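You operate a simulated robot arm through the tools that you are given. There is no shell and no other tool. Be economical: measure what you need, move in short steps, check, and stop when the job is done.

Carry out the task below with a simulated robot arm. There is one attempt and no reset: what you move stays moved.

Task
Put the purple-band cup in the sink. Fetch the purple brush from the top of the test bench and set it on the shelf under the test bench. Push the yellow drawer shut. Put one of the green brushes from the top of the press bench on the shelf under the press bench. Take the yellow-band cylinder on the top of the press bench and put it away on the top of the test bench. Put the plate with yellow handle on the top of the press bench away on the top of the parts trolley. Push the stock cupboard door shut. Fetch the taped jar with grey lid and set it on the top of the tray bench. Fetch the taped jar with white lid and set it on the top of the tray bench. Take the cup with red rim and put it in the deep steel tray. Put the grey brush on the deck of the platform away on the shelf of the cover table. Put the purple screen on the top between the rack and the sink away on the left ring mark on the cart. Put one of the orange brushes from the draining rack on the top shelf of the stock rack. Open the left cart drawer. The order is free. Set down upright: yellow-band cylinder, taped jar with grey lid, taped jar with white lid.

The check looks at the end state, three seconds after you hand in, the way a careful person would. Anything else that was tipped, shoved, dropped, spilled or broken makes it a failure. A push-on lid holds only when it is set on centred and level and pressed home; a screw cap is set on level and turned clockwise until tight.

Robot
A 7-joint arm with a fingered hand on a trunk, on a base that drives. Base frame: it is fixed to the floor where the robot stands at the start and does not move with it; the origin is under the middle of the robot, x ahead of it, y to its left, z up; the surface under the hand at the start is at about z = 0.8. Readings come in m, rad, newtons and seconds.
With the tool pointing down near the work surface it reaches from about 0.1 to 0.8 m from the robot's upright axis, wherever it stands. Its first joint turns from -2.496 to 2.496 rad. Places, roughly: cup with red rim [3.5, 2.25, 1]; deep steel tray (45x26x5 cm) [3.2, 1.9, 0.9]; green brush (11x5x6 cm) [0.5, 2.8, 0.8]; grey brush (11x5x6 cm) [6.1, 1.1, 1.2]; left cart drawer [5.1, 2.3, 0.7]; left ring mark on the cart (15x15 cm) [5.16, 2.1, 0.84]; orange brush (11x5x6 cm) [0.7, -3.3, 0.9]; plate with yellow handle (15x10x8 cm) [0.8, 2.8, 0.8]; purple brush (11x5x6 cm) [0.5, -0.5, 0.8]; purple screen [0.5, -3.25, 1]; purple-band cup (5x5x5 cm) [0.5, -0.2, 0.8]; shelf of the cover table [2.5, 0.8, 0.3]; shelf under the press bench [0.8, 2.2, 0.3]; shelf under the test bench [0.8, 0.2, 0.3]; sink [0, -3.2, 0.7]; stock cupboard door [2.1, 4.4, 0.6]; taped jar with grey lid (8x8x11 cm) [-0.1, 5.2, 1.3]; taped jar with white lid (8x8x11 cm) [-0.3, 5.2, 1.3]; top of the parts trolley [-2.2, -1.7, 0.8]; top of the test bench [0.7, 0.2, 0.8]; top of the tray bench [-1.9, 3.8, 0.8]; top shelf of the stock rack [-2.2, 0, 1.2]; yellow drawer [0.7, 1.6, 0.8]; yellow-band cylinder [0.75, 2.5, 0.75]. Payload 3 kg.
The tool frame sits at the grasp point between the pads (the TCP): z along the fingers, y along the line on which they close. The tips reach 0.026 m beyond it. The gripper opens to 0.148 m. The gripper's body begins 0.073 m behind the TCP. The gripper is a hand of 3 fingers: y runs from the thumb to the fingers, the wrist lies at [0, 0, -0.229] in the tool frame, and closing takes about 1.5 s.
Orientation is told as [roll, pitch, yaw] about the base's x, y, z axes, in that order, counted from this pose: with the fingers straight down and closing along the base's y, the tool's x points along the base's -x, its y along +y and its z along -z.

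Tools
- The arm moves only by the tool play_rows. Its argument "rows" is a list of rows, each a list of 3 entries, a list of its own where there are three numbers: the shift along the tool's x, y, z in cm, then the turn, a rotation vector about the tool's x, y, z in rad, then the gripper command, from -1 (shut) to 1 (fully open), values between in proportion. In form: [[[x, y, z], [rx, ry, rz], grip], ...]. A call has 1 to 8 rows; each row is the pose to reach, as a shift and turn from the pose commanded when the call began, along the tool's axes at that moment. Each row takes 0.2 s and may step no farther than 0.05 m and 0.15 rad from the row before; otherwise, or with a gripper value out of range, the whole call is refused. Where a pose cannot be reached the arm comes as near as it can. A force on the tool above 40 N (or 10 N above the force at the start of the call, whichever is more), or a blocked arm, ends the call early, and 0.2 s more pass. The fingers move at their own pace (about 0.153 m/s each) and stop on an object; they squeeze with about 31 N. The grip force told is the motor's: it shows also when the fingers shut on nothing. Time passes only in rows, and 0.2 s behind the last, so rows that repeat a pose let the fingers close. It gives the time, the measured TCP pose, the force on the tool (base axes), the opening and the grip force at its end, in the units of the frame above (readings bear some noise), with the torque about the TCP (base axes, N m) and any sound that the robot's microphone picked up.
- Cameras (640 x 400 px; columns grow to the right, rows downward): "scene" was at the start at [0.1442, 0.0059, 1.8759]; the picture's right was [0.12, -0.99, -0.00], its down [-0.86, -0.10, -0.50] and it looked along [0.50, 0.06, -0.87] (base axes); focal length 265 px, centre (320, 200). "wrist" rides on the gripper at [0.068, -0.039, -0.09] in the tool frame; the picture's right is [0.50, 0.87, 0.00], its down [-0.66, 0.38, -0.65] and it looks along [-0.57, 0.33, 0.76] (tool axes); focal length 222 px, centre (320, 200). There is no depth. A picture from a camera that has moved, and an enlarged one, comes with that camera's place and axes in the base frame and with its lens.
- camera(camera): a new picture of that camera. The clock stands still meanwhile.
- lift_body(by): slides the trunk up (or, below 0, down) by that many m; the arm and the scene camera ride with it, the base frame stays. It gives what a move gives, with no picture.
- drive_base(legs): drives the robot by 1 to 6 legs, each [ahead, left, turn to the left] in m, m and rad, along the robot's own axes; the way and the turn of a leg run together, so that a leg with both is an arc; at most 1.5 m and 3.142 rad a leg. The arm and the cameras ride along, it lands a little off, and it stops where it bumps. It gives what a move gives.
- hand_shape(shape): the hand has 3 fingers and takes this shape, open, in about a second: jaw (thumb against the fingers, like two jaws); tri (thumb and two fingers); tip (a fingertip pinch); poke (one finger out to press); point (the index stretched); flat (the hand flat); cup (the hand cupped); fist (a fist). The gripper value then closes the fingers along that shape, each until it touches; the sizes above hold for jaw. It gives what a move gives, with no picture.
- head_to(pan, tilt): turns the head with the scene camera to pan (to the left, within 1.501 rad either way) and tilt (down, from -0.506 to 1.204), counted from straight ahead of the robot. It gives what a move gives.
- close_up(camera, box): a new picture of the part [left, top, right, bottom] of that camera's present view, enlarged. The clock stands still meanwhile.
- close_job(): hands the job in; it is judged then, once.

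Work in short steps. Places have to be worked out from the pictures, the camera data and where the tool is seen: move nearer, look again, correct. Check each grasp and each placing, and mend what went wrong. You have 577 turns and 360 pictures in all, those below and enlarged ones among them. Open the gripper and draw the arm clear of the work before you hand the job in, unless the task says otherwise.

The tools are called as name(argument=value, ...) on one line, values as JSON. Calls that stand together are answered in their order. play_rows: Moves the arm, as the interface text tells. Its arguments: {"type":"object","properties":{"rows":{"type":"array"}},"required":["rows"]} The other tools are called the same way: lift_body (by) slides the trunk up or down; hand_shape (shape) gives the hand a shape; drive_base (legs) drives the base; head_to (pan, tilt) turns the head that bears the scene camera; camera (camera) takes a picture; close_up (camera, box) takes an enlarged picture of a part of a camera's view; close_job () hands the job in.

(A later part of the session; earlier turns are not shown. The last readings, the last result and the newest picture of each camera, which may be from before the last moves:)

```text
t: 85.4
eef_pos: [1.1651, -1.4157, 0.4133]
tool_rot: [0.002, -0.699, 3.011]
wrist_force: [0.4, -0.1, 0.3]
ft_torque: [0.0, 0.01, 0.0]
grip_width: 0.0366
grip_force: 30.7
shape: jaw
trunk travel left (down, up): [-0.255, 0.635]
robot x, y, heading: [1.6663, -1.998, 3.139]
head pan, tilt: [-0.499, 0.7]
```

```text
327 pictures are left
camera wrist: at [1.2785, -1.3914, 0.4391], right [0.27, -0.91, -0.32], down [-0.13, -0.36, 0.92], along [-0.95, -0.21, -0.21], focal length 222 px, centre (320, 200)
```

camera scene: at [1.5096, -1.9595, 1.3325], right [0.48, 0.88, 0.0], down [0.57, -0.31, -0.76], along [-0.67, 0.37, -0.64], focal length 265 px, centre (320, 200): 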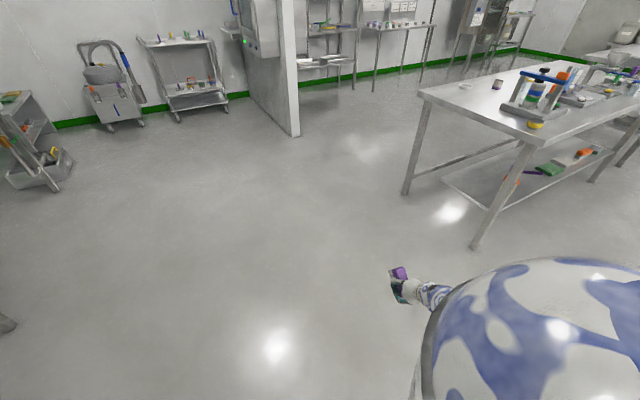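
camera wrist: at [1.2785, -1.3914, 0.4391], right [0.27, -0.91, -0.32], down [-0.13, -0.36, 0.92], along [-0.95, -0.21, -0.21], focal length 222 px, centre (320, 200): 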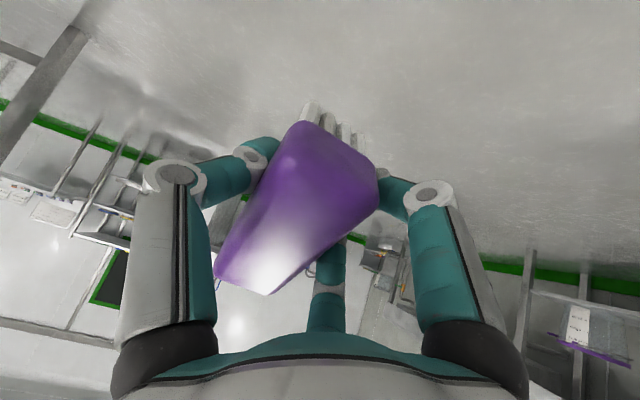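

Wrong sign; I need to go right by 1.0 m.

drive_base(legs=[[0, -0.5, 0], [0, -0.5, 0]])

head_to(pan=-0.3, tilt=0.8)

camera(camera="scene")

camera(camera="wrist")

```text
t: 90.9
eef_pos: [1.1663, -0.4186, 0.412]
tool_rot: [0.001, -0.699, 3.01]
wrist_force: [0.3, 0.7, -0.6]
ft_torque: [-0.02, -0.01, -0.02]
grip_width: 0.0368
grip_force: 30.7
shape: jaw
trunk travel left (down, up): [-0.255, 0.635]
robot x, y, heading: [1.6682, -1.0043, 3.14]
head pan, tilt: [-0.499, 0.7]
```

```text
t: 91.6
eef_pos: [1.1663, -0.4192, 0.4126]
tool_rot: [0.003, -0.699, 3.012]
wrist_force: [-0.4, -0.6, -0.9]
ft_torque: [-0.02, -0.01, 0.01]
grip_width: 0.0367
grip_force: 31.5
shape: jaw
trunk travel left (down, up): [-0.255, 0.635]
robot x, y, heading: [1.6685, -0.9989, 3.142]
head pan, tilt: [-0.3, 0.799]
```

```text
326 pictures are left
camera scene: at [1.5081, -0.9795, 1.3243], right [0.3, 0.95, 0.0], down [0.68, -0.21, -0.7], along [-0.67, 0.21, -0.72], focal length 265 px, centre (320, 200)
```

scene: 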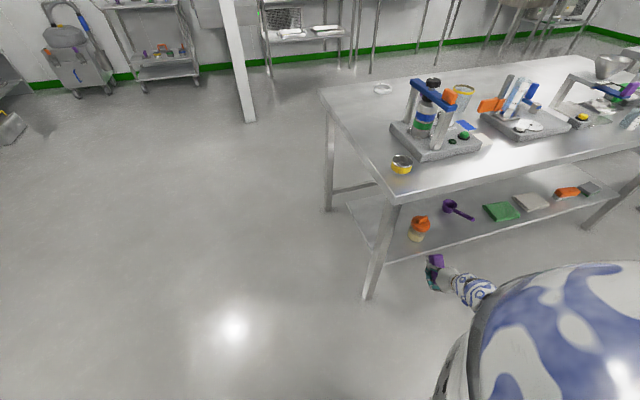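

```text
325 pictures are left
camera wrist: at [1.2801, -0.3944, 0.4391], right [0.27, -0.91, -0.32], down [-0.13, -0.36, 0.92], along [-0.95, -0.21, -0.21], focal length 222 px, centre (320, 200)
```

wrist: 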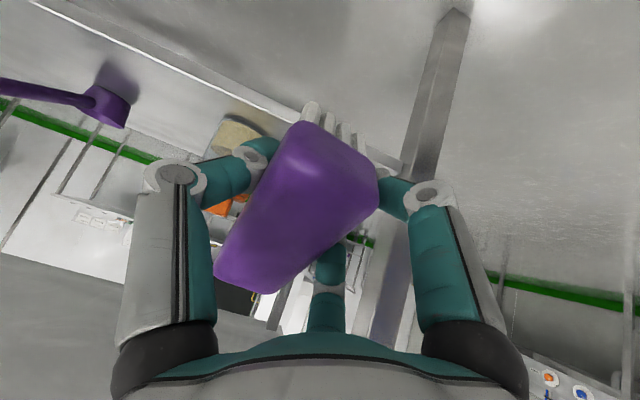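

Gap on the shelf between the orange-top jar (y≈-0.33) and the scoop (y≈-0.03): I aim at (0.92,-0.17). Strafe right then creep ahead.

drive_base(legs=[[0, -0.245, 0], [0.12, 0, 0]])

camera(camera="scene")

camera(camera="wrist")

```text
t: 94.3
eef_pos: [1.0447, -0.1748, 0.4135]
tool_rot: [0.002, -0.699, 3.012]
wrist_force: [0.3, 0.7, -1.2]
ft_torque: [0.02, -0.02, 0.0]
grip_width: 0.0366
grip_force: 30.7
shape: jaw
trunk travel left (down, up): [-0.255, 0.635]
robot x, y, heading: [1.5454, -0.7598, 3.138]
head pan, tilt: [-0.3, 0.799]
```

```text
324 pictures are left
camera scene: at [1.3875, -0.7356, 1.3243], right [0.3, 0.96, 0.0], down [0.68, -0.21, -0.7], along [-0.67, 0.21, -0.72], focal length 265 px, centre (320, 200)
```

scene: 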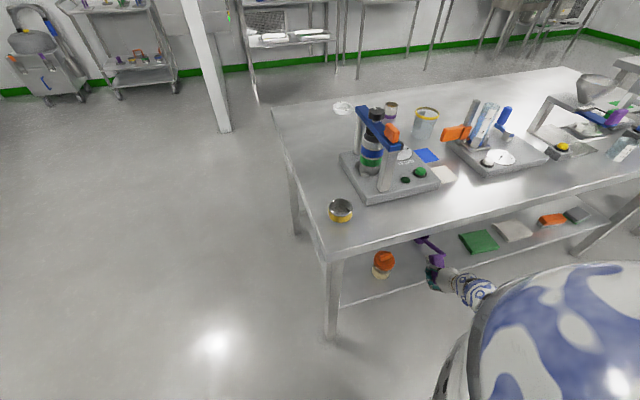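

```text
323 pictures are left
camera wrist: at [1.1585, -0.1508, 0.4392], right [0.27, -0.91, -0.32], down [-0.13, -0.36, 0.92], along [-0.95, -0.21, -0.21], focal length 222 px, centre (320, 200)
```

wrist: 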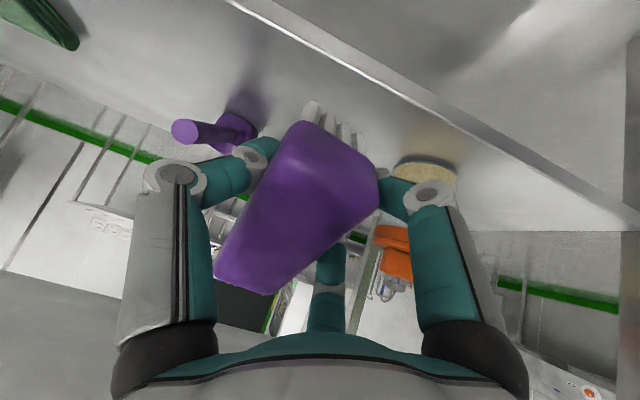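

I creep forward 0.12 m, then level the hand partly under the bench.

drive_base(legs=[[0.12, 0, 0]])

play_rows(rows=[[[0, 0.5, 0], [0, 0.13, 0], -1], [[0, 1, 0], [0, 0.26, 0], -1], [[0, 1, 0], [0, 0.39, 0], -1]])

camera(camera="scene")

camera(camera="wrist")

```text
t: 95.5
eef_pos: [0.9231, -0.1758, 0.4138]
tool_rot: [0.001, -0.7, 3.014]
wrist_force: [0.2, -0.3, -0.4]
ft_torque: [0.02, -0.02, -0.04]
grip_width: 0.0365
grip_force: 31.0
shape: jaw
trunk travel left (down, up): [-0.255, 0.635]
robot x, y, heading: [1.4219, -0.7558, -3.146]
head pan, tilt: [-0.3, 0.799]
```

```text
t: 96.3
eef_pos: [0.9217, -0.1864, 0.4133]
tool_rot: [0.002, -0.31, 3.013]
wrist_force: [1.9, 0.1, -1.1]
ft_torque: [-0.03, 0.0, 0.0]
grip_width: 0.0364
grip_force: 31.2
shape: jaw
trunk travel left (down, up): [-0.255, 0.635]
robot x, y, heading: [1.4235, -0.7592, 3.139]
head pan, tilt: [-0.3, 0.799]
```

```text
322 pictures are left
camera scene: at [1.2669, -0.7356, 1.3242], right [0.3, 0.96, 0.0], down [0.68, -0.21, -0.7], along [-0.67, 0.21, -0.72], focal length 265 px, centre (320, 200)
```

scene: 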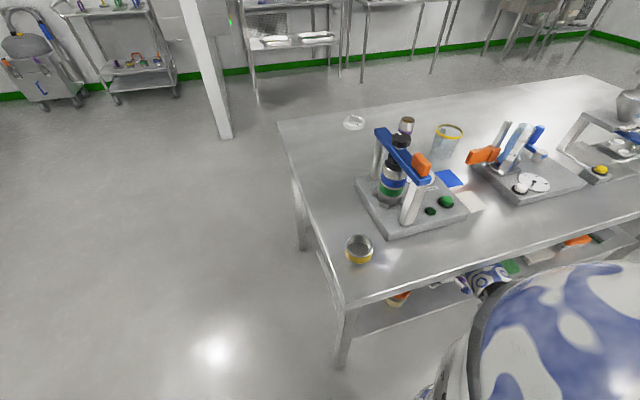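

```text
321 pictures are left
camera wrist: at [1.0183, -0.1586, 0.4791], right [0.36, -0.92, -0.15], down [-0.47, -0.32, 0.82], along [-0.8, -0.23, -0.55], focal length 222 px, centre (320, 200)
```

wrist: 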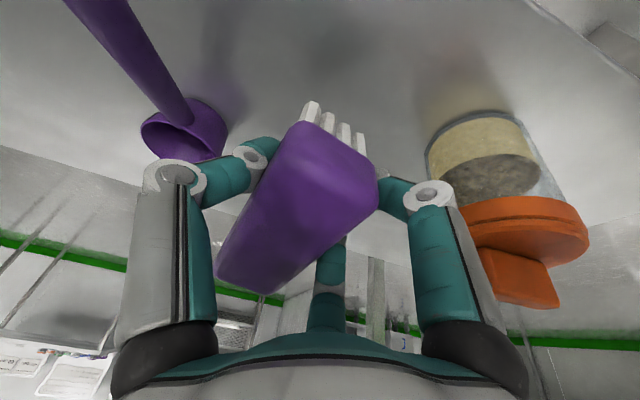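

The spot between scoop and jar is clear beneath the brush. I lower until contact.

play_rows(rows=[[[0.9, 0, 2.9], [0, 0, 0], -1], [[1.5, 0, 4.8], [0, 0.05, 0], -1], [[1.8, 0, 5.7], [0, 0.1, 0], -1], [[2.0, 0, 6.4], [0, 0.15, 0], -1], [[2.2, 0, 7.0], [0, 0.2, 0], -1]])

camera(camera="wrist")

```text
t: 97.5
eef_pos: [0.9227, -0.1845, 0.3391]
tool_rot: [0.001, -0.107, 3.015]
wrist_force: [0.0, 0.9, -1.2]
ft_torque: [0.01, -0.05, 0.02]
grip_width: 0.0368
grip_force: 30.7
shape: jaw
trunk travel left (down, up): [-0.255, 0.635]
robot x, y, heading: [1.4263, -0.7572, 3.142]
head pan, tilt: [-0.3, 0.799]
```

```text
320 pictures are left
camera wrist: at [1.0032, -0.1566, 0.4229], right [0.38, -0.92, -0.05], down [-0.62, -0.3, 0.72], along [-0.68, -0.24, -0.69], focal length 222 px, centre (320, 200)
```

wrist: 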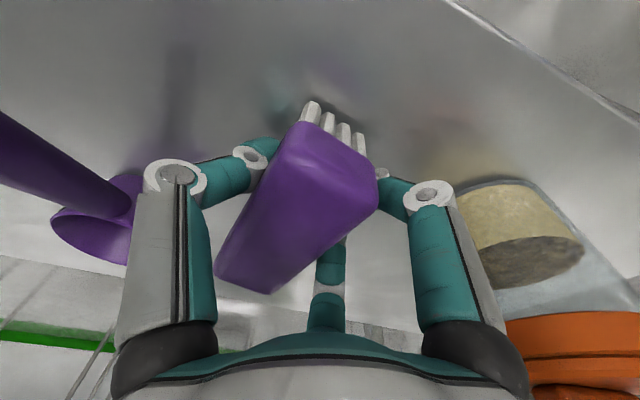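

Not in contact yet; lower in small steps until force shows.

play_rows(rows=[[[0.1, 0, 0.6], [0, 0.05, 0], -1], [[0.15, 0, 1.2], [0, 0.1, 0], -1], [[0.15, 0, 1.8], [0, 0.1, 0], -1], [[0.15, 0, 2.4], [0, 0.1, 0], -1], [[0.15, 0, 3.0], [0, 0.1, 0], -1]])

camera(camera="wrist")

```text
t: 98.2
eef_pos: [0.9203, -0.183, 0.3302]
tool_rot: [-0.005, -0.017, 3.016]
wrist_force: [4.1, -3.7, 31.4]
ft_torque: [0.61, -0.05, -0.11]
grip_width: 0.0385
grip_force: 31.0
shape: jaw
trunk travel left (down, up): [-0.255, 0.635]
robot x, y, heading: [1.4255, -0.756, 3.138]
head pan, tilt: [-0.3, 0.799]
stopped in row 3: the force on the tool passed its limit at 46 N (the readings are from after the stop); the commanded pose is now the measured one
```

```text
319 pictures are left
camera wrist: at [0.9929, -0.1545, 0.4207], right [0.39, -0.92, -0.01], down [-0.69, -0.3, 0.66], along [-0.62, -0.25, -0.75], focal length 222 px, centre (320, 200)
```

wrist: 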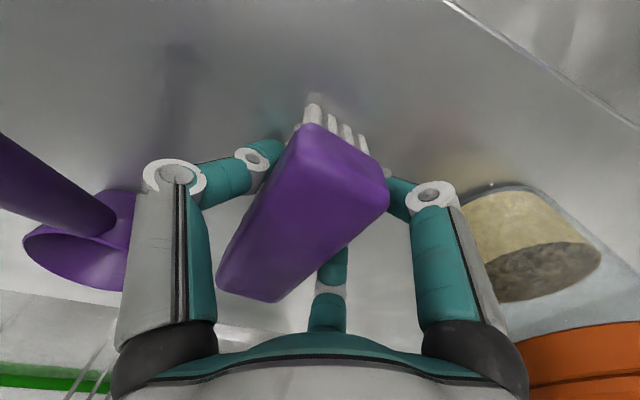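

Contact. Open just slightly and lift out.

play_rows(rows=[[[0, 0, 0], [0, 0, 0], -0.2], [[0, 0, 0], [0, 0, 0], -0.2], [[0, 0, -2], [0, 0, 0], -0.2], [[0, 0, -5], [0, 0, 0], -0.2], [[0, 0, -9], [0, 0, 0], -0.2], [[0, 0, -12], [0, 0, 0], -0.2]])

camera(camera="wrist")

```text
t: 99.8
eef_pos: [0.9332, -0.2123, 0.4004]
tool_rot: [0.047, 0.044, 3.026]
wrist_force: [-0.7, -0.5, -0.5]
ft_torque: [0.0, -0.02, 0.01]
grip_width: 0.0592
grip_force: 0.0
shape: jaw
trunk travel left (down, up): [-0.255, 0.635]
robot x, y, heading: [1.4288, -0.7593, -3.132]
head pan, tilt: [-0.3, 0.799]
stopped in row 6: the arm was blocked; the commanded pose is now the measured one
```

```text
318 pictures are left
camera wrist: at [1.0008, -0.176, 0.4931], right [0.4, -0.92, 0.06], down [-0.72, -0.27, 0.64], along [-0.57, -0.3, -0.76], focal length 222 px, centre (320, 200)
```

wrist: 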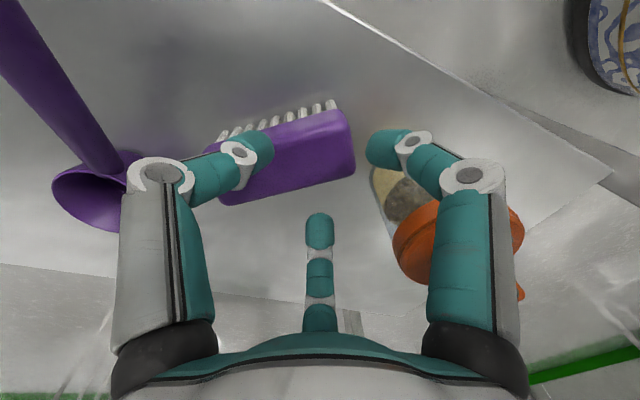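

Brush released on the shelf. The elbow touched the bench underside; I ease sideways, then withdraw by arm and drive.

play_rows(rows=[[[0, -1, 0.3], [-0.04, 0, 0], -0.2], [[0, -2, 0.3], [-0.04, 0, 0], -0.2], [[2, -2, 0.3], [-0.04, 0, 0], -0.2], [[4, -2, 0.3], [-0.04, 0, 0], -0.2]])

camera(camera="wrist")

```text
t: 101.0
eef_pos: [0.9337, -0.2163, 0.4015]
tool_rot: [0.094, 0.043, 3.111]
wrist_force: [-0.1, 0.2, -0.1]
ft_torque: [-0.03, 0.04, -0.01]
grip_width: 0.0595
grip_force: 0.1
shape: jaw
trunk travel left (down, up): [-0.255, 0.635]
robot x, y, heading: [1.4274, -0.7372, -3.061]
head pan, tilt: [-0.3, 0.799]
stopped in row 4: the arm was blocked; the commanded pose is now the measured one
```

```text
317 pictures are left
camera wrist: at [0.9983, -0.1711, 0.4907], right [0.47, -0.88, 0.1], down [-0.69, -0.29, 0.66], along [-0.55, -0.38, -0.75], focal length 222 px, centre (320, 200)
```

wrist: 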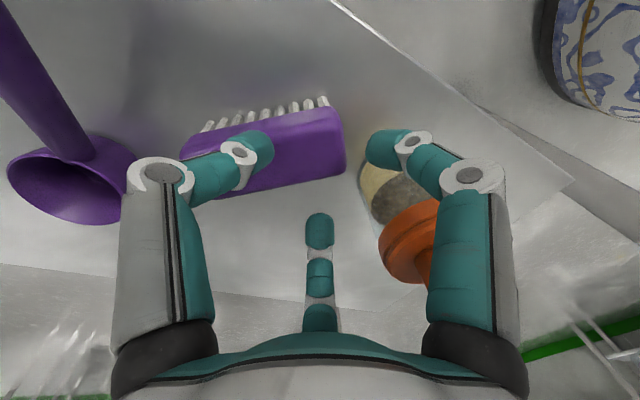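

The elbow is wedged under the bench top; I lower the trunk 2 cm to free it and drive straight back.

lift_body(by=-0.025)

drive_base(legs=[[-0.1, 0, 0]])

camera(camera="wrist")

camera(camera="scene")

```text
t: 101.8
eef_pos: [0.9371, -0.2072, 0.4004]
tool_rot: [0.066, 0.018, 3.102]
wrist_force: [-0.4, -0.2, -0.4]
ft_torque: [-0.02, 0.03, 0.03]
grip_width: 0.0594
grip_force: 0.2
shape: jaw
trunk travel left (down, up): [-0.23, 0.66]
robot x, y, heading: [1.4269, -0.738, -3.069]
head pan, tilt: [-0.3, 0.799]
```

```text
t: 102.9
eef_pos: [1.0356, -0.203, 0.3969]
tool_rot: [0.069, 0.021, 3.105]
wrist_force: [0.1, -0.2, 0.0]
ft_torque: [0.01, 0.02, -0.02]
grip_width: 0.0595
grip_force: 0.1
shape: jaw
trunk travel left (down, up): [-0.23, 0.66]
robot x, y, heading: [1.5273, -0.733, -3.067]
head pan, tilt: [-0.3, 0.799]
```

```text
316 pictures are left
camera wrist: at [1.1021, -0.1608, 0.4855], right [0.47, -0.88, 0.07], down [-0.68, -0.31, 0.67], along [-0.56, -0.36, -0.74], focal length 222 px, centre (320, 200)
```

wrist: 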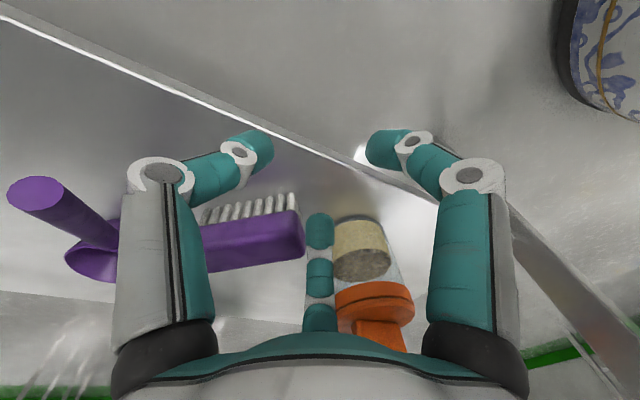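

```text
315 pictures are left
camera scene: at [1.366, -0.722, 1.2992], right [0.22, 0.97, 0.0], down [0.7, -0.16, -0.7], along [-0.68, 0.16, -0.72], focal length 265 px, centre (320, 200)
```

scene: 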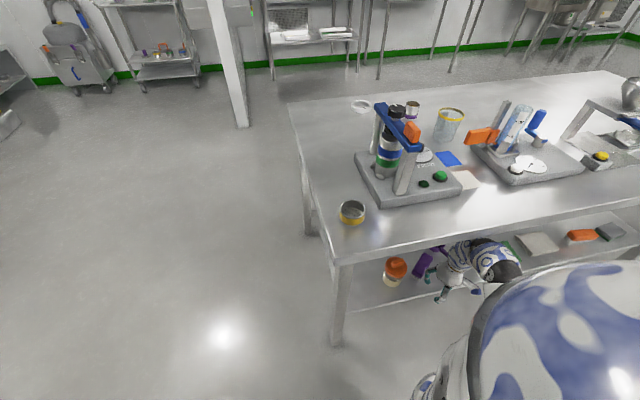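

Brush is lying on the shelf and the bench is undisturbed. I back out, raise the trunk, and drive round to the front side for the purple-band cup.

drive_base(legs=[[-0.2, 0, -0.075], [0, 0.95, 0]])

lift_body(by=0.4)

lift_body(by=0.2)

drive_base(legs=[[1.0, 0, 0], [0.7, 0, 0], [0, 0, 1.571], [0, 0, 1.57]])

```text
t: 109.1
eef_pos: [1.275, -1.1176, 0.3955]
tool_rot: [0.071, 0.022, 3.025]
wrist_force: [-0.4, -0.4, 0.7]
ft_torque: [0.0, 0.03, 0.03]
grip_width: 0.0594
grip_force: 0.0
shape: jaw
trunk travel left (down, up): [-0.23, 0.66]
robot x, y, heading: [1.7219, -1.684, 3.14]
head pan, tilt: [-0.3, 0.799]
```

```text
t: 112.9
eef_pos: [1.2748, -1.1164, 0.7965]
tool_rot: [0.072, 0.021, 3.026]
wrist_force: [0.5, 0.3, -0.9]
ft_torque: [0.02, 0.0, -0.06]
grip_width: 0.0595
grip_force: 0.1
shape: jaw
trunk travel left (down, up): [-0.63, 0.26]
robot x, y, heading: [1.7228, -1.6864, 3.134]
head pan, tilt: [-0.3, 0.799]
```

```text
t: 115.1
eef_pos: [1.2752, -1.1176, 0.9965]
tool_rot: [0.073, 0.022, 3.025]
wrist_force: [0.4, -0.4, -0.9]
ft_torque: [0.0, 0.0, 0.02]
grip_width: 0.0594
grip_force: 0.1
shape: jaw
trunk travel left (down, up): [-0.83, 0.06]
robot x, y, heading: [1.7195, -1.6837, 3.14]
head pan, tilt: [-0.3, 0.799]
```

```text
t: 131.4
eef_pos: [0.4703, -2.226, 0.9965]
tool_rot: [0.072, 0.022, -0.107]
wrist_force: [0.1, -1.4, -0.6]
ft_torque: [0.07, 0.01, -0.03]
grip_width: 0.0596
grip_force: 0.1
shape: jaw
trunk travel left (down, up): [-0.83, 0.06]
robot x, y, heading: [0.0156, -1.6639, 0.008]
head pan, tilt: [-0.3, 0.799]
```

Straighten the hand, then strafe left along the front of the bench.

play_rows(rows=[[[0, 0, -3], [0.072, -0.022, -0.1], 0.2], [[0, 3, -5], [0.072, -0.022, -0.1], 0.2]])

drive_base(legs=[[-0.05, 0.7, 0], [0, 0.7, 0]])

camera(camera="scene")

```text
t: 132.1
eef_pos: [0.4748, -2.1994, 1.0495]
tool_rot: [-0.002, -0.006, -0.009]
wrist_force: [-0.1, -0.8, 0.5]
ft_torque: [0.0, -0.03, -0.02]
grip_width: 0.0884
grip_force: 0.0
shape: jaw
trunk travel left (down, up): [-0.83, 0.06]
robot x, y, heading: [0.0186, -1.6673, 0.009]
head pan, tilt: [-0.3, 0.799]
```

```text
t: 139.3
eef_pos: [0.4179, -0.7996, 1.0486]
tool_rot: [-0.004, -0.005, -0.005]
wrist_force: [-0.4, 0.8, 0.2]
ft_torque: [0.0, -0.01, 0.0]
grip_width: 0.0883
grip_force: 0.0
shape: jaw
trunk travel left (down, up): [-0.83, 0.06]
robot x, y, heading: [-0.04, -0.266, 0.006]
head pan, tilt: [-0.3, 0.799]
```

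```text
314 pictures are left
camera scene: at [0.1137, -0.2906, 1.8993], right [-0.29, -0.96, 0.0], down [-0.69, 0.21, -0.7], along [0.67, -0.2, -0.72], focal length 265 px, centre (320, 200)
```

scene: 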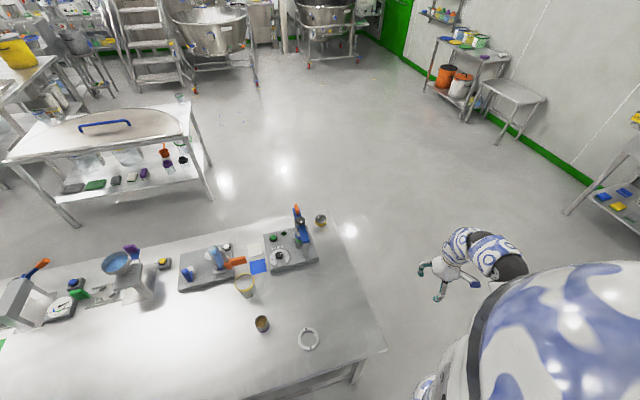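

Cup at about (0.535,-0.18). Bring the hand above it.

play_rows(rows=[[[-2, 4.5, 0], [0, 0, 0], 1], [[-4, 9, 0], [0, 0, 0], 1], [[-6, 13.5, 0], [0, 0, 0], 1], [[-8, 18, 0], [0, 0, 0], 1], [[-10, 22.5, 0], [0, 0, 0], 1], [[-11, 27, 0], [0, 0, 0], 1], [[-11.7, 31.5, 0], [0, 0, 0], 1], [[-11.7, 36, 0], [0, 0, 0], 1]])

play_rows(rows=[[[0, 4.5, 0], [0, 0, 0], 1], [[0, 9, 0], [0, 0, 0], 1], [[0, 13.5, 0], [0, 0, 0], 1], [[0, 18, 0], [0, 0, 0], 1], [[0, 22.5, 0], [0, 0, 0], 1], [[0, 25.5, 3], [0, 0, 0], 0.3], [[0, 25.5, 7], [0, 0, 0], 0.3]])

camera(camera="wrist")

camera(camera="scene")

```text
t: 141.1
eef_pos: [0.5364, -0.4394, 1.0483]
tool_rot: [0.0, -0.006, -0.006]
wrist_force: [0.8, 0.0, -0.8]
ft_torque: [-0.02, 0.01, -0.03]
grip_width: 0.148
grip_force: 0.1
shape: jaw
trunk travel left (down, up): [-0.83, 0.06]
robot x, y, heading: [-0.0414, -0.2649, 0.011]
head pan, tilt: [-0.3, 0.799]
```

```text
t: 142.7
eef_pos: [0.5373, -0.1853, 0.9791]
tool_rot: [0.0, -0.006, -0.004]
wrist_force: [0.6, 0.0, -0.5]
ft_torque: [0.0, -0.04, -0.01]
grip_width: 0.0965
grip_force: 0.0
shape: jaw
trunk travel left (down, up): [-0.83, 0.06]
robot x, y, heading: [-0.0406, -0.2689, 0.01]
head pan, tilt: [-0.3, 0.799]
```

```text
313 pictures are left
camera wrist: at [0.4692, -0.224, 1.0692], right [-0.5, 0.87, 0.0], down [0.65, 0.38, 0.66], along [0.57, 0.32, -0.75], focal length 222 px, centre (320, 200)
```

wrist: 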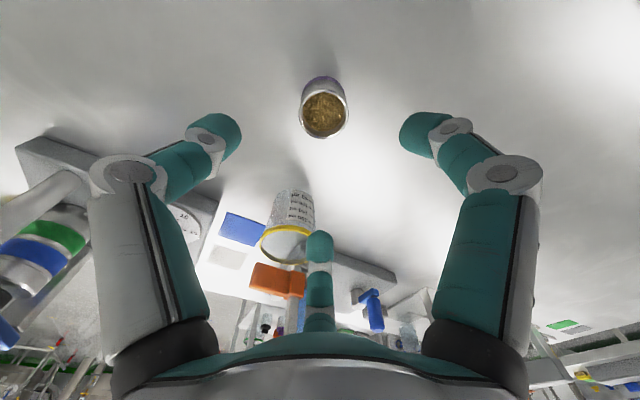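

```text
312 pictures are left
camera scene: at [0.1137, -0.2914, 1.8992], right [-0.29, -0.96, 0.0], down [-0.69, 0.21, -0.7], along [0.67, -0.2, -0.72], focal length 265 px, centre (320, 200)
```

scene: 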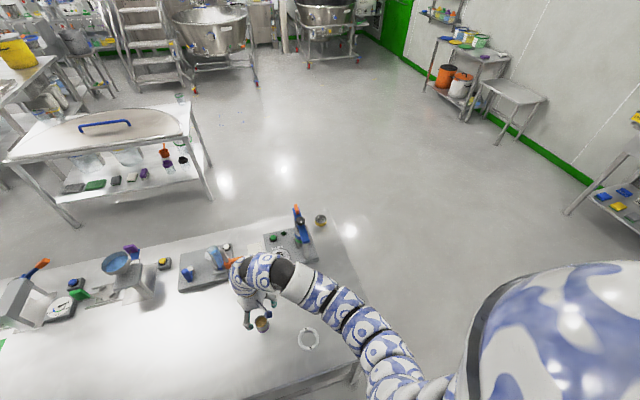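

Cup is centred under the hand. Lower and grip.

play_rows(rows=[[[0, 0, 4], [0, 0, 0], 0.3], [[0, 0, 8], [0, 0, 0], 0.3], [[0, 0, 12], [0, 0, 0], 0.3], [[0, 0, 14.4], [0, 0, 0], 0.3], [[0, 0, 14.4], [0, 0, 0], -1], [[0, 0, 14.4], [0, 0, 0], -1], [[0, 0, 14.4], [0, 0, 0], -1], [[0, 0, 14.4], [0, 0, 0], -1]])

play_rows(rows=[[[0, 0, -2], [0, 0, 0], -1], [[0, 0, -6], [0, 0, 0], -1], [[0, 0, -10], [0, 0, 0], -1], [[0, 0, -14], [0, 0, 0], -1], [[0, 0, -18], [0, 0, 0], -1], [[0, 0, -22], [0, 0, 0], -1]])

camera(camera="wrist")

```text
t: 144.5
eef_pos: [0.5391, -0.1847, 0.8344]
tool_rot: [0.0, -0.008, -0.003]
wrist_force: [0.5, 0.9, 0.0]
ft_torque: [-0.04, 0.0, 0.0]
grip_width: 0.0387
grip_force: 31.0
shape: jaw
trunk travel left (down, up): [-0.83, 0.06]
robot x, y, heading: [-0.0408, -0.2658, 0.013]
head pan, tilt: [-0.3, 0.799]
```

```text
t: 145.9
eef_pos: [0.5363, -0.186, 1.0548]
tool_rot: [-0.002, -0.003, -0.004]
wrist_force: [0.5, -0.1, -1.8]
ft_torque: [-0.05, 0.0, -0.01]
grip_width: 0.0384
grip_force: 31.2
shape: jaw
trunk travel left (down, up): [-0.83, 0.06]
robot x, y, heading: [-0.041, -0.2675, 0.011]
head pan, tilt: [-0.3, 0.799]
```

```text
311 pictures are left
camera wrist: at [0.4688, -0.2249, 1.1456], right [-0.5, 0.87, 0.0], down [0.65, 0.38, 0.66], along [0.57, 0.32, -0.75], focal length 222 px, centre (320, 200)
```

wrist: 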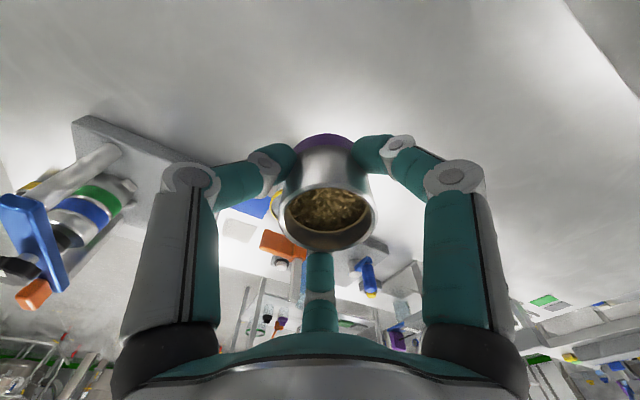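

Cup held upright. Drive away to the sink area, turning to face it.

drive_base(legs=[[-0.03, -0.75, 0], [0.05, -0.65, 0], [0, 0, -1.58]])

head_to(pan=0.0, tilt=0.6)

camera(camera="scene")

```text
t: 157.1
eef_pos: [0.063, -2.2529, 1.0548]
tool_rot: [0.0, -0.006, -1.586]
wrist_force: [-0.6, 0.5, -1.4]
ft_torque: [0.01, -0.02, 0.01]
grip_width: 0.0379
grip_force: 31.2
shape: jaw
trunk travel left (down, up): [-0.83, 0.06]
robot x, y, heading: [-0.0098, -1.6714, -1.574]
head pan, tilt: [-0.3, 0.799]
```

```text
t: 157.9
eef_pos: [0.0635, -2.252, 1.0544]
tool_rot: [-0.001, -0.004, -1.587]
wrist_force: [-0.1, 0.5, -0.9]
ft_torque: [-0.03, 0.02, 0.02]
grip_width: 0.0379
grip_force: 31.1
shape: jaw
trunk travel left (down, up): [-0.83, 0.06]
robot x, y, heading: [-0.0143, -1.6705, -1.572]
head pan, tilt: [0.0, 0.6]
```

```text
310 pictures are left
camera scene: at [-0.0136, -1.8429, 1.916], right [-1.0, 0.0, 0.0], down [0.0, 0.57, -0.82], along [0.0, -0.82, -0.57], focal length 265 px, centre (320, 200)
```

scene: 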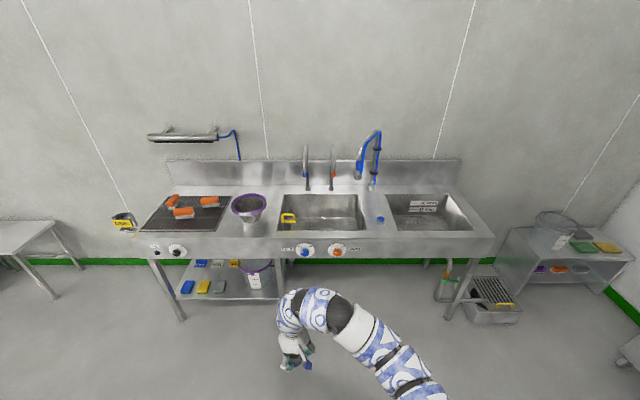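

The left basin is centred near (0,-3.2). I drive up so the cup is above it.

drive_base(legs=[[0.85, -0.15, 0]])

camera(camera="scene")

camera(camera="wrist")

```text
t: 162.4
eef_pos: [-0.0857, -3.1008, 1.0547]
tool_rot: [0.0, -0.004, -1.58]
wrist_force: [-0.4, 0.0, -1.8]
ft_torque: [0.03, 0.03, 0.02]
grip_width: 0.0381
grip_force: 30.6
shape: jaw
trunk travel left (down, up): [-0.83, 0.06]
robot x, y, heading: [-0.1604, -2.5183, -1.57]
head pan, tilt: [0.0, 0.6]
```

```text
309 pictures are left
camera scene: at [-0.1635, -2.6914, 1.916], right [-1.0, 0.0, 0.0], down [0.0, 0.57, -0.82], along [0.0, -0.82, -0.57], focal length 265 px, centre (320, 200)
```

scene: 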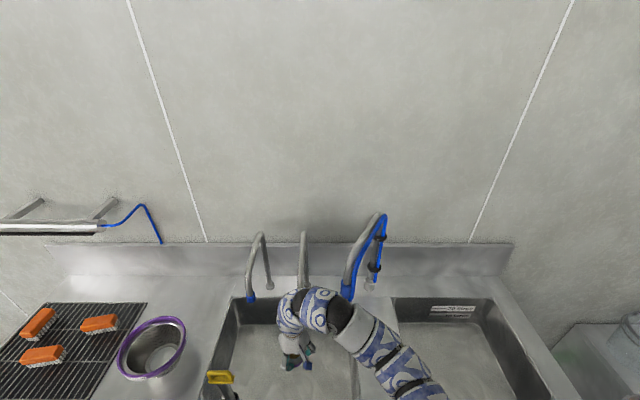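

```text
308 pictures are left
camera wrist: at [-0.1227, -3.0317, 1.145], right [0.87, 0.49, 0.0], down [0.37, -0.66, 0.66], along [0.32, -0.57, -0.75], focal length 222 px, centre (320, 200)
```

wrist: 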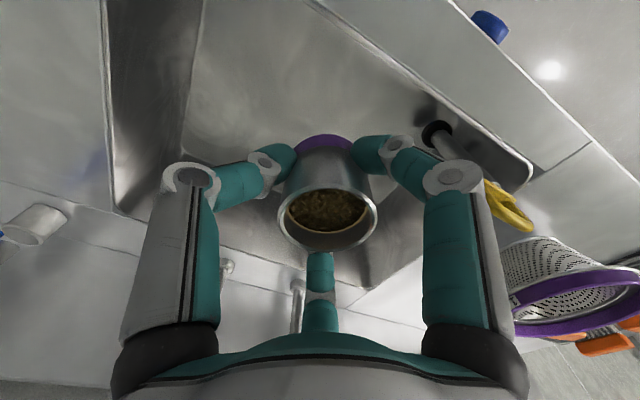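

Free basin floor under the cup. I lower straight down, slowly near the expected floor.

play_rows(rows=[[[0, 0, 4], [0, 0, 0], -1], [[0, 0, 8], [0, 0, 0], -1], [[0, 0, 12], [0, 0, 0], -1], [[0, 0, 16], [0, 0, 0], -1], [[0, 0, 20], [0, 0, 0], -1], [[0, 0, 24], [0, 0, 0], -1]])

camera(camera="wrist")

```text
t: 163.8
eef_pos: [-0.0845, -3.0997, 0.8138]
tool_rot: [0.001, -0.006, -1.582]
wrist_force: [-0.5, 0.0, -1.4]
ft_torque: [0.03, -0.02, 0.0]
grip_width: 0.0379
grip_force: 31.0
shape: jaw
trunk travel left (down, up): [-0.83, 0.06]
robot x, y, heading: [-0.163, -2.5215, -1.568]
head pan, tilt: [0.0, 0.6]
```

```text
307 pictures are left
camera wrist: at [-0.1226, -3.0319, 0.9049], right [0.87, 0.49, 0.0], down [0.37, -0.66, 0.66], along [0.32, -0.57, -0.75], focal length 222 px, centre (320, 200)
```

wrist: 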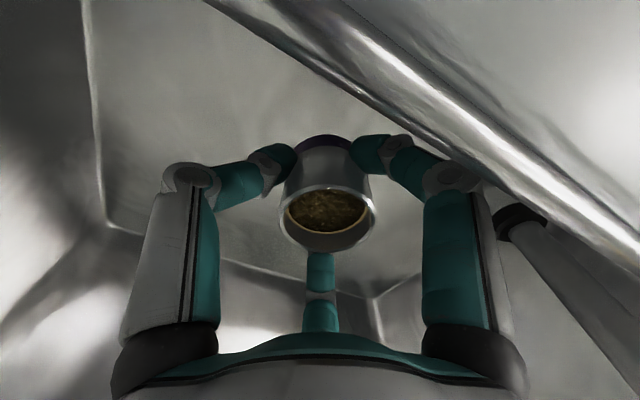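

play_rows(rows=[[[0, 0, 2], [0, 0, 0], -1], [[0, 0, 4], [0, 0, 0], -1], [[0, 0, 6], [0, 0, 0], -1], [[0, 0, 7], [0, 0, 0], -1], [[0, 0, 8], [0, 0, 0], -1], [[0, 0, 9], [0, 0, 0], -1], [[0, 0, 10], [0, 0, 0], -1], [[0, 0, 11], [0, 0, 0], -1]])

camera(camera="wrist")

```text
t: 164.4
eef_pos: [-0.0822, -3.0995, 0.7919]
tool_rot: [-0.002, -0.002, -1.582]
wrist_force: [-1.6, 4.8, 0.9]
ft_torque: [-0.32, -0.07, -0.01]
grip_width: 0.038
grip_force: 31.2
shape: jaw
trunk travel left (down, up): [-0.83, 0.06]
robot x, y, heading: [-0.1635, -2.5254, -1.567]
head pan, tilt: [0.0, 0.6]
stopped in row 2: the force on the tool passed its limit at 104 N (the readings are from after the stop); the commanded pose is now the measured one
```

```text
306 pictures are left
camera wrist: at [-0.1215, -3.0317, 0.8829], right [0.87, 0.49, 0.0], down [0.37, -0.66, 0.65], along [0.32, -0.57, -0.76], focal length 222 px, centre (320, 200)
```

wrist: 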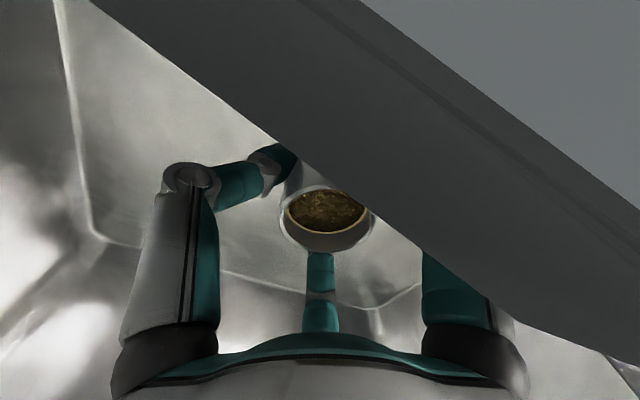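

The palm touched the front rim of the basin. Raise, shift 7 cm deeper, and lower again.

play_rows(rows=[[[0, 0, -3], [0, 0, 0], -1], [[0, 0, -7], [0, 0, 0], -1], [[-3, 0, -8], [0, 0, 0], -1], [[-7, 0, -8], [0, 0, 0], -1]])

camera(camera="scene")

```text
t: 165.4
eef_pos: [-0.0848, -3.1694, 0.8692]
tool_rot: [-0.002, -0.003, -1.579]
wrist_force: [0.2, -1.0, -1.7]
ft_torque: [0.01, 0.03, 0.0]
grip_width: 0.0379
grip_force: 31.3
shape: jaw
trunk travel left (down, up): [-0.83, 0.06]
robot x, y, heading: [-0.1616, -2.5205, -1.571]
head pan, tilt: [0.0, 0.6]
```

```text
305 pictures are left
camera scene: at [-0.1629, -2.6918, 1.916], right [-1.0, 0.0, 0.0], down [0.0, 0.57, -0.82], along [0.0, -0.82, -0.57], focal length 265 px, centre (320, 200)
```

scene: 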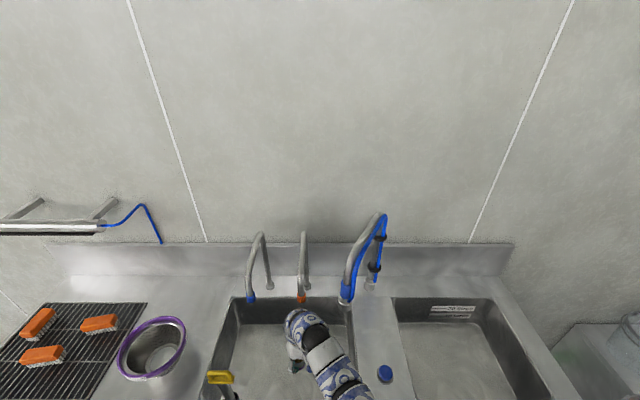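

play_rows(rows=[[[0, 0, 3], [0, 0, 0], -1], [[0, 0, 6], [0, 0, 0], -1], [[0, 0, 9], [0, 0, 0], -1], [[0, 0, 11], [0, 0, 0], -1], [[0, 0, 13], [0, 0, 0], -1], [[0, 0, 14], [0, 0, 0], -1], [[0, 0, 15], [0, 0, 0], -1], [[0, 0, 16], [0, 0, 0], -1]])

camera(camera="wrist")

```text
t: 167.2
eef_pos: [-0.0843, -3.1701, 0.7111]
tool_rot: [-0.002, -0.002, -1.58]
wrist_force: [-0.1, 0.8, -2.0]
ft_torque: [0.01, -0.02, 0.01]
grip_width: 0.0378
grip_force: 30.9
shape: jaw
trunk travel left (down, up): [-0.83, 0.06]
robot x, y, heading: [-0.1644, -2.5207, -1.566]
head pan, tilt: [0.0, 0.6]
```

```text
304 pictures are left
camera wrist: at [-0.1226, -3.1024, 0.8012], right [0.87, 0.49, 0.0], down [0.37, -0.66, 0.65], along [0.32, -0.57, -0.76], focal length 222 px, centre (320, 200)
```

wrist: 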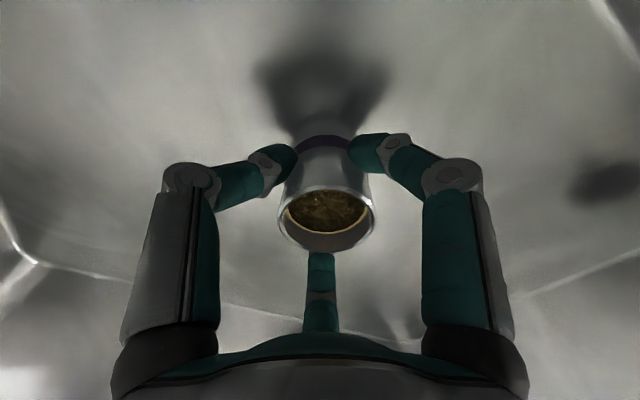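

play_rows(rows=[[[0, 0, 1], [0, 0, 0], -1], [[0, 0, 2], [0, 0, 0], -1], [[0, 0, 3], [0, 0, 0], -1], [[0, 0, 3.6], [0, 0, 0], -1], [[0, 0, 4.2], [0, 0, 0], -1], [[0, 0, 4.8], [0, 0, 0], -1], [[0, 0, 5.4], [0, 0, 0], -1], [[0, 0, 6.0], [0, 0, 0], -1]])

camera(camera="wrist")

```text
t: 168.6
eef_pos: [-0.0891, -3.1652, 0.6967]
tool_rot: [0.001, -0.011, -1.581]
wrist_force: [-2.0, 4.5, 35.2]
ft_torque: [-0.07, -0.04, -0.04]
grip_width: 0.0418
grip_force: 31.1
shape: jaw
out of reach, approached as far as the arm can: row 2, 3, 4, 5, 6, 7
trunk travel left (down, up): [-0.83, 0.06]
robot x, y, heading: [-0.1612, -2.5222, -1.57]
head pan, tilt: [0.0, 0.6]
stopped in row 7: the force on the tool passed its limit at 73 N (the readings are from after the stop); the commanded pose is now the measured one
```

```text
303 pictures are left
camera wrist: at [-0.1272, -3.0962, 0.7871], right [0.87, 0.49, 0.0], down [0.37, -0.65, 0.66], along [0.32, -0.58, -0.75], focal length 222 px, centre (320, 200)
```

wrist: 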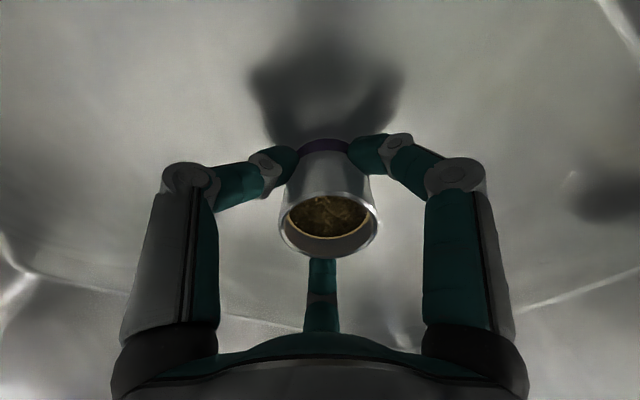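

Vertical force of 35 N on the cup: it seems to stand on the basin floor. Open slightly and check.

play_rows(rows=[[[0, 0, -0.5], [0, 0, 0], -1], [[0, 0, -0.5], [0, 0, 0], -0.3], [[0, 0, -0.5], [0, 0, 0], 0], [[0, 0, -0.5], [0, 0, 0], 0]])

camera(camera="wrist")

```text
t: 169.6
eef_pos: [-0.0896, -3.1659, 0.7004]
tool_rot: [0.003, -0.01, -1.581]
wrist_force: [-0.7, 0.8, 0.0]
ft_torque: [0.0, -0.02, 0.0]
grip_width: 0.0735
grip_force: 0.1
shape: jaw
trunk travel left (down, up): [-0.83, 0.06]
robot x, y, heading: [-0.1602, -2.5171, -1.569]
head pan, tilt: [0.0, 0.6]
```

```text
302 pictures are left
camera wrist: at [-0.1274, -3.0964, 0.7905], right [0.87, 0.49, 0.0], down [0.37, -0.65, 0.66], along [0.32, -0.58, -0.75], focal length 222 px, centre (320, 200)
```

wrist: 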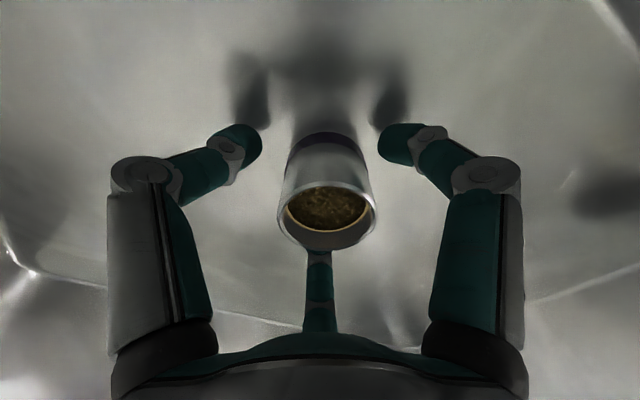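

The cup stands in the sink. Raise the hand out.

play_rows(rows=[[[0, 0, -4], [0, 0, 0], 0], [[0, 0, -8], [0, 0, 0], 0], [[0, 0, -12], [0, 0, 0], 0], [[0, 0, -16], [0, 0, 0], 0], [[0, 0, -20], [0, 0, 0], 0], [[2, 0, -25], [0, 0, 0], 0], [[5, 0, -30], [0, 0, 0], 0], [[7, 0, -35], [0, 0, 0], 0]])

drive_base(legs=[[0.12, 0.7, 0]])

head_to(pan=0.0, tilt=0.8)

camera(camera="scene")

camera(camera="wrist")

```text
refused: row 6 steps farther than a row can; nothing moved
```

```text
t: 171.7
eef_pos: [0.19, -3.2101, 0.6991]
tool_rot: [-0.008, -0.003, -1.581]
wrist_force: [-4.8, -2.2, -2.8]
ft_torque: [0.14, -0.29, -0.07]
grip_width: 0.0739
grip_force: 0.1
shape: jaw
trunk travel left (down, up): [-0.83, 0.06]
robot x, y, heading: [0.1235, -2.5642, -1.565]
head pan, tilt: [0.0, 0.6]
stopped in leg 1: the force on the tool passed its limit at 90 N (the readings are from after the stop); the commanded pose is now the measured one
```

```text
t: 172.4
eef_pos: [0.1911, -3.2111, 0.6987]
tool_rot: [-0.009, -0.003, -1.581]
wrist_force: [-8.8, -1.6, -2.2]
ft_torque: [0.16, -0.73, -0.05]
grip_width: 0.0738
grip_force: 0.0
shape: jaw
trunk travel left (down, up): [-0.83, 0.06]
robot x, y, heading: [0.125, -2.5679, -1.565]
head pan, tilt: [0.0, 0.799]
```

```text
301 pictures are left
camera scene: at [0.1225, -2.7307, 1.8992], right [-1.0, -0.01, 0.0], down [0.0, 0.72, -0.7], along [0.01, -0.7, -0.72], focal length 265 px, centre (320, 200)
```

scene: 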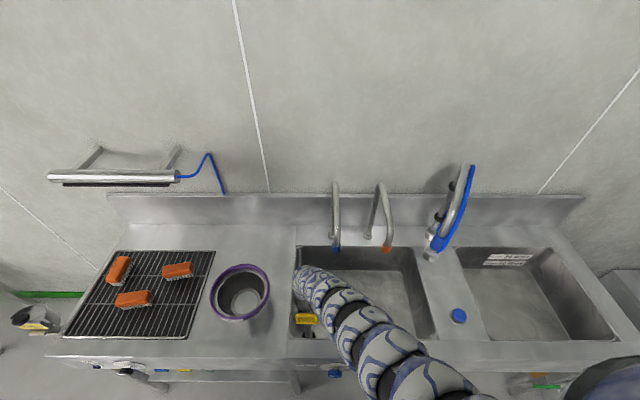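

```text
300 pictures are left
camera wrist: at [0.1528, -3.1433, 0.7896], right [0.87, 0.49, -0.01], down [0.38, -0.66, 0.65], along [0.31, -0.57, -0.76], focal length 222 px, centre (320, 200)
```

wrist: 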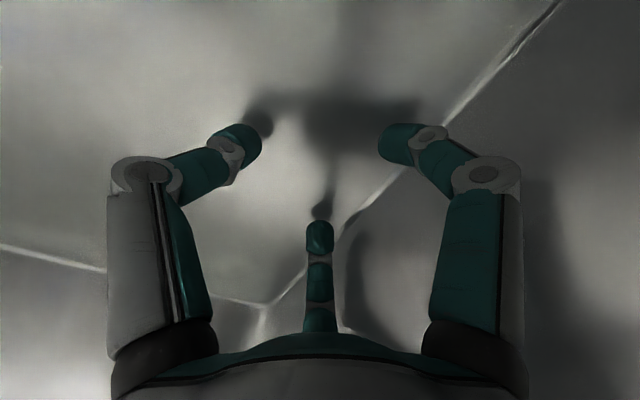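

The raise was refused and the drive dragged the hand to the basin's side. I raise the hand straight up now and check the cup.

play_rows(rows=[[[0, 1, -1], [0, 0, 0], 0.2], [[0, 1.5, -5], [0, 0, 0], 0.2], [[0, 1.5, -9], [0, 0, 0], 0.2], [[0, 1.5, -13], [0, 0, 0], 0.2], [[0, 1.5, -17], [0, 0, 0], 0.2], [[0, 1.5, -21], [0, 0, 0], 0.2], [[0, 1.5, -25], [0, 0, 0], 0.2], [[0, 1.5, -29], [0, 0, 0], 0.2]])

camera(camera="wrist")

camera(camera="scene")

```text
t: 172.9
eef_pos: [0.1896, -3.2076, 0.7052]
tool_rot: [-0.019, 0.004, -1.59]
wrist_force: [-9.3, -5.7, -5.5]
ft_torque: [0.45, -0.56, -0.24]
grip_width: 0.0885
grip_force: 0.0
shape: jaw
trunk travel left (down, up): [-0.83, 0.06]
robot x, y, heading: [0.1242, -2.5661, -1.562]
head pan, tilt: [0.0, 0.799]
stopped in row 2: the force on the tool passed its limit at 46 N (the readings are from after the stop); the commanded pose is now the measured one
```

```text
299 pictures are left
camera wrist: at [0.1533, -3.1404, 0.7965], right [0.87, 0.49, -0.02], down [0.38, -0.66, 0.64], along [0.3, -0.57, -0.77], focal length 222 px, centre (320, 200)
```

wrist: 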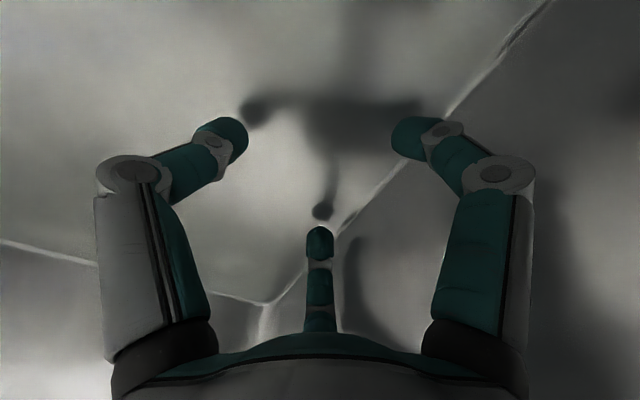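

```text
298 pictures are left
camera scene: at [0.1236, -2.7297, 1.8994], right [-1.0, -0.01, 0.0], down [0.0, 0.72, -0.7], along [0.0, -0.7, -0.72], focal length 265 px, centre (320, 200)
```

scene: 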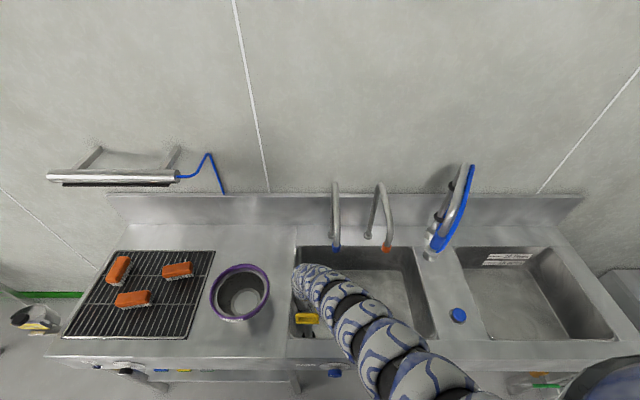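

Move the hand toward -x (tool -y) first, then up.

play_rows(rows=[[[0, -1, 0], [0, 0, 0], 0], [[0, -3, -0.5], [0, 0, 0], 0], [[0, -3, -4], [0, 0, 0], 0], [[0, -3, -8], [0, 0, 0], 0], [[0, -3, -12], [0, 0, 0], 0], [[0, -3, -16], [0, 0, 0], 0]])

camera(camera="wrist")

```text
t: 174.3
eef_pos: [0.1657, -3.2071, 0.8642]
tool_rot: [-0.017, 0.005, -1.588]
wrist_force: [-0.2, 1.3, -0.5]
ft_torque: [-0.09, -0.05, 0.0]
grip_width: 0.0745
grip_force: 0.0
shape: jaw
trunk travel left (down, up): [-0.83, 0.06]
robot x, y, heading: [0.1243, -2.5665, -1.565]
head pan, tilt: [0.0, 0.799]
```

```text
297 pictures are left
camera wrist: at [0.1287, -3.1401, 0.9567], right [0.87, 0.49, -0.01], down [0.38, -0.66, 0.64], along [0.3, -0.57, -0.76], focal length 222 px, centre (320, 200)
```

wrist: 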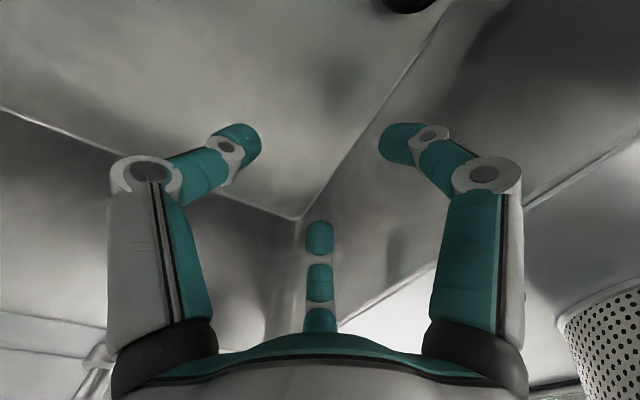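

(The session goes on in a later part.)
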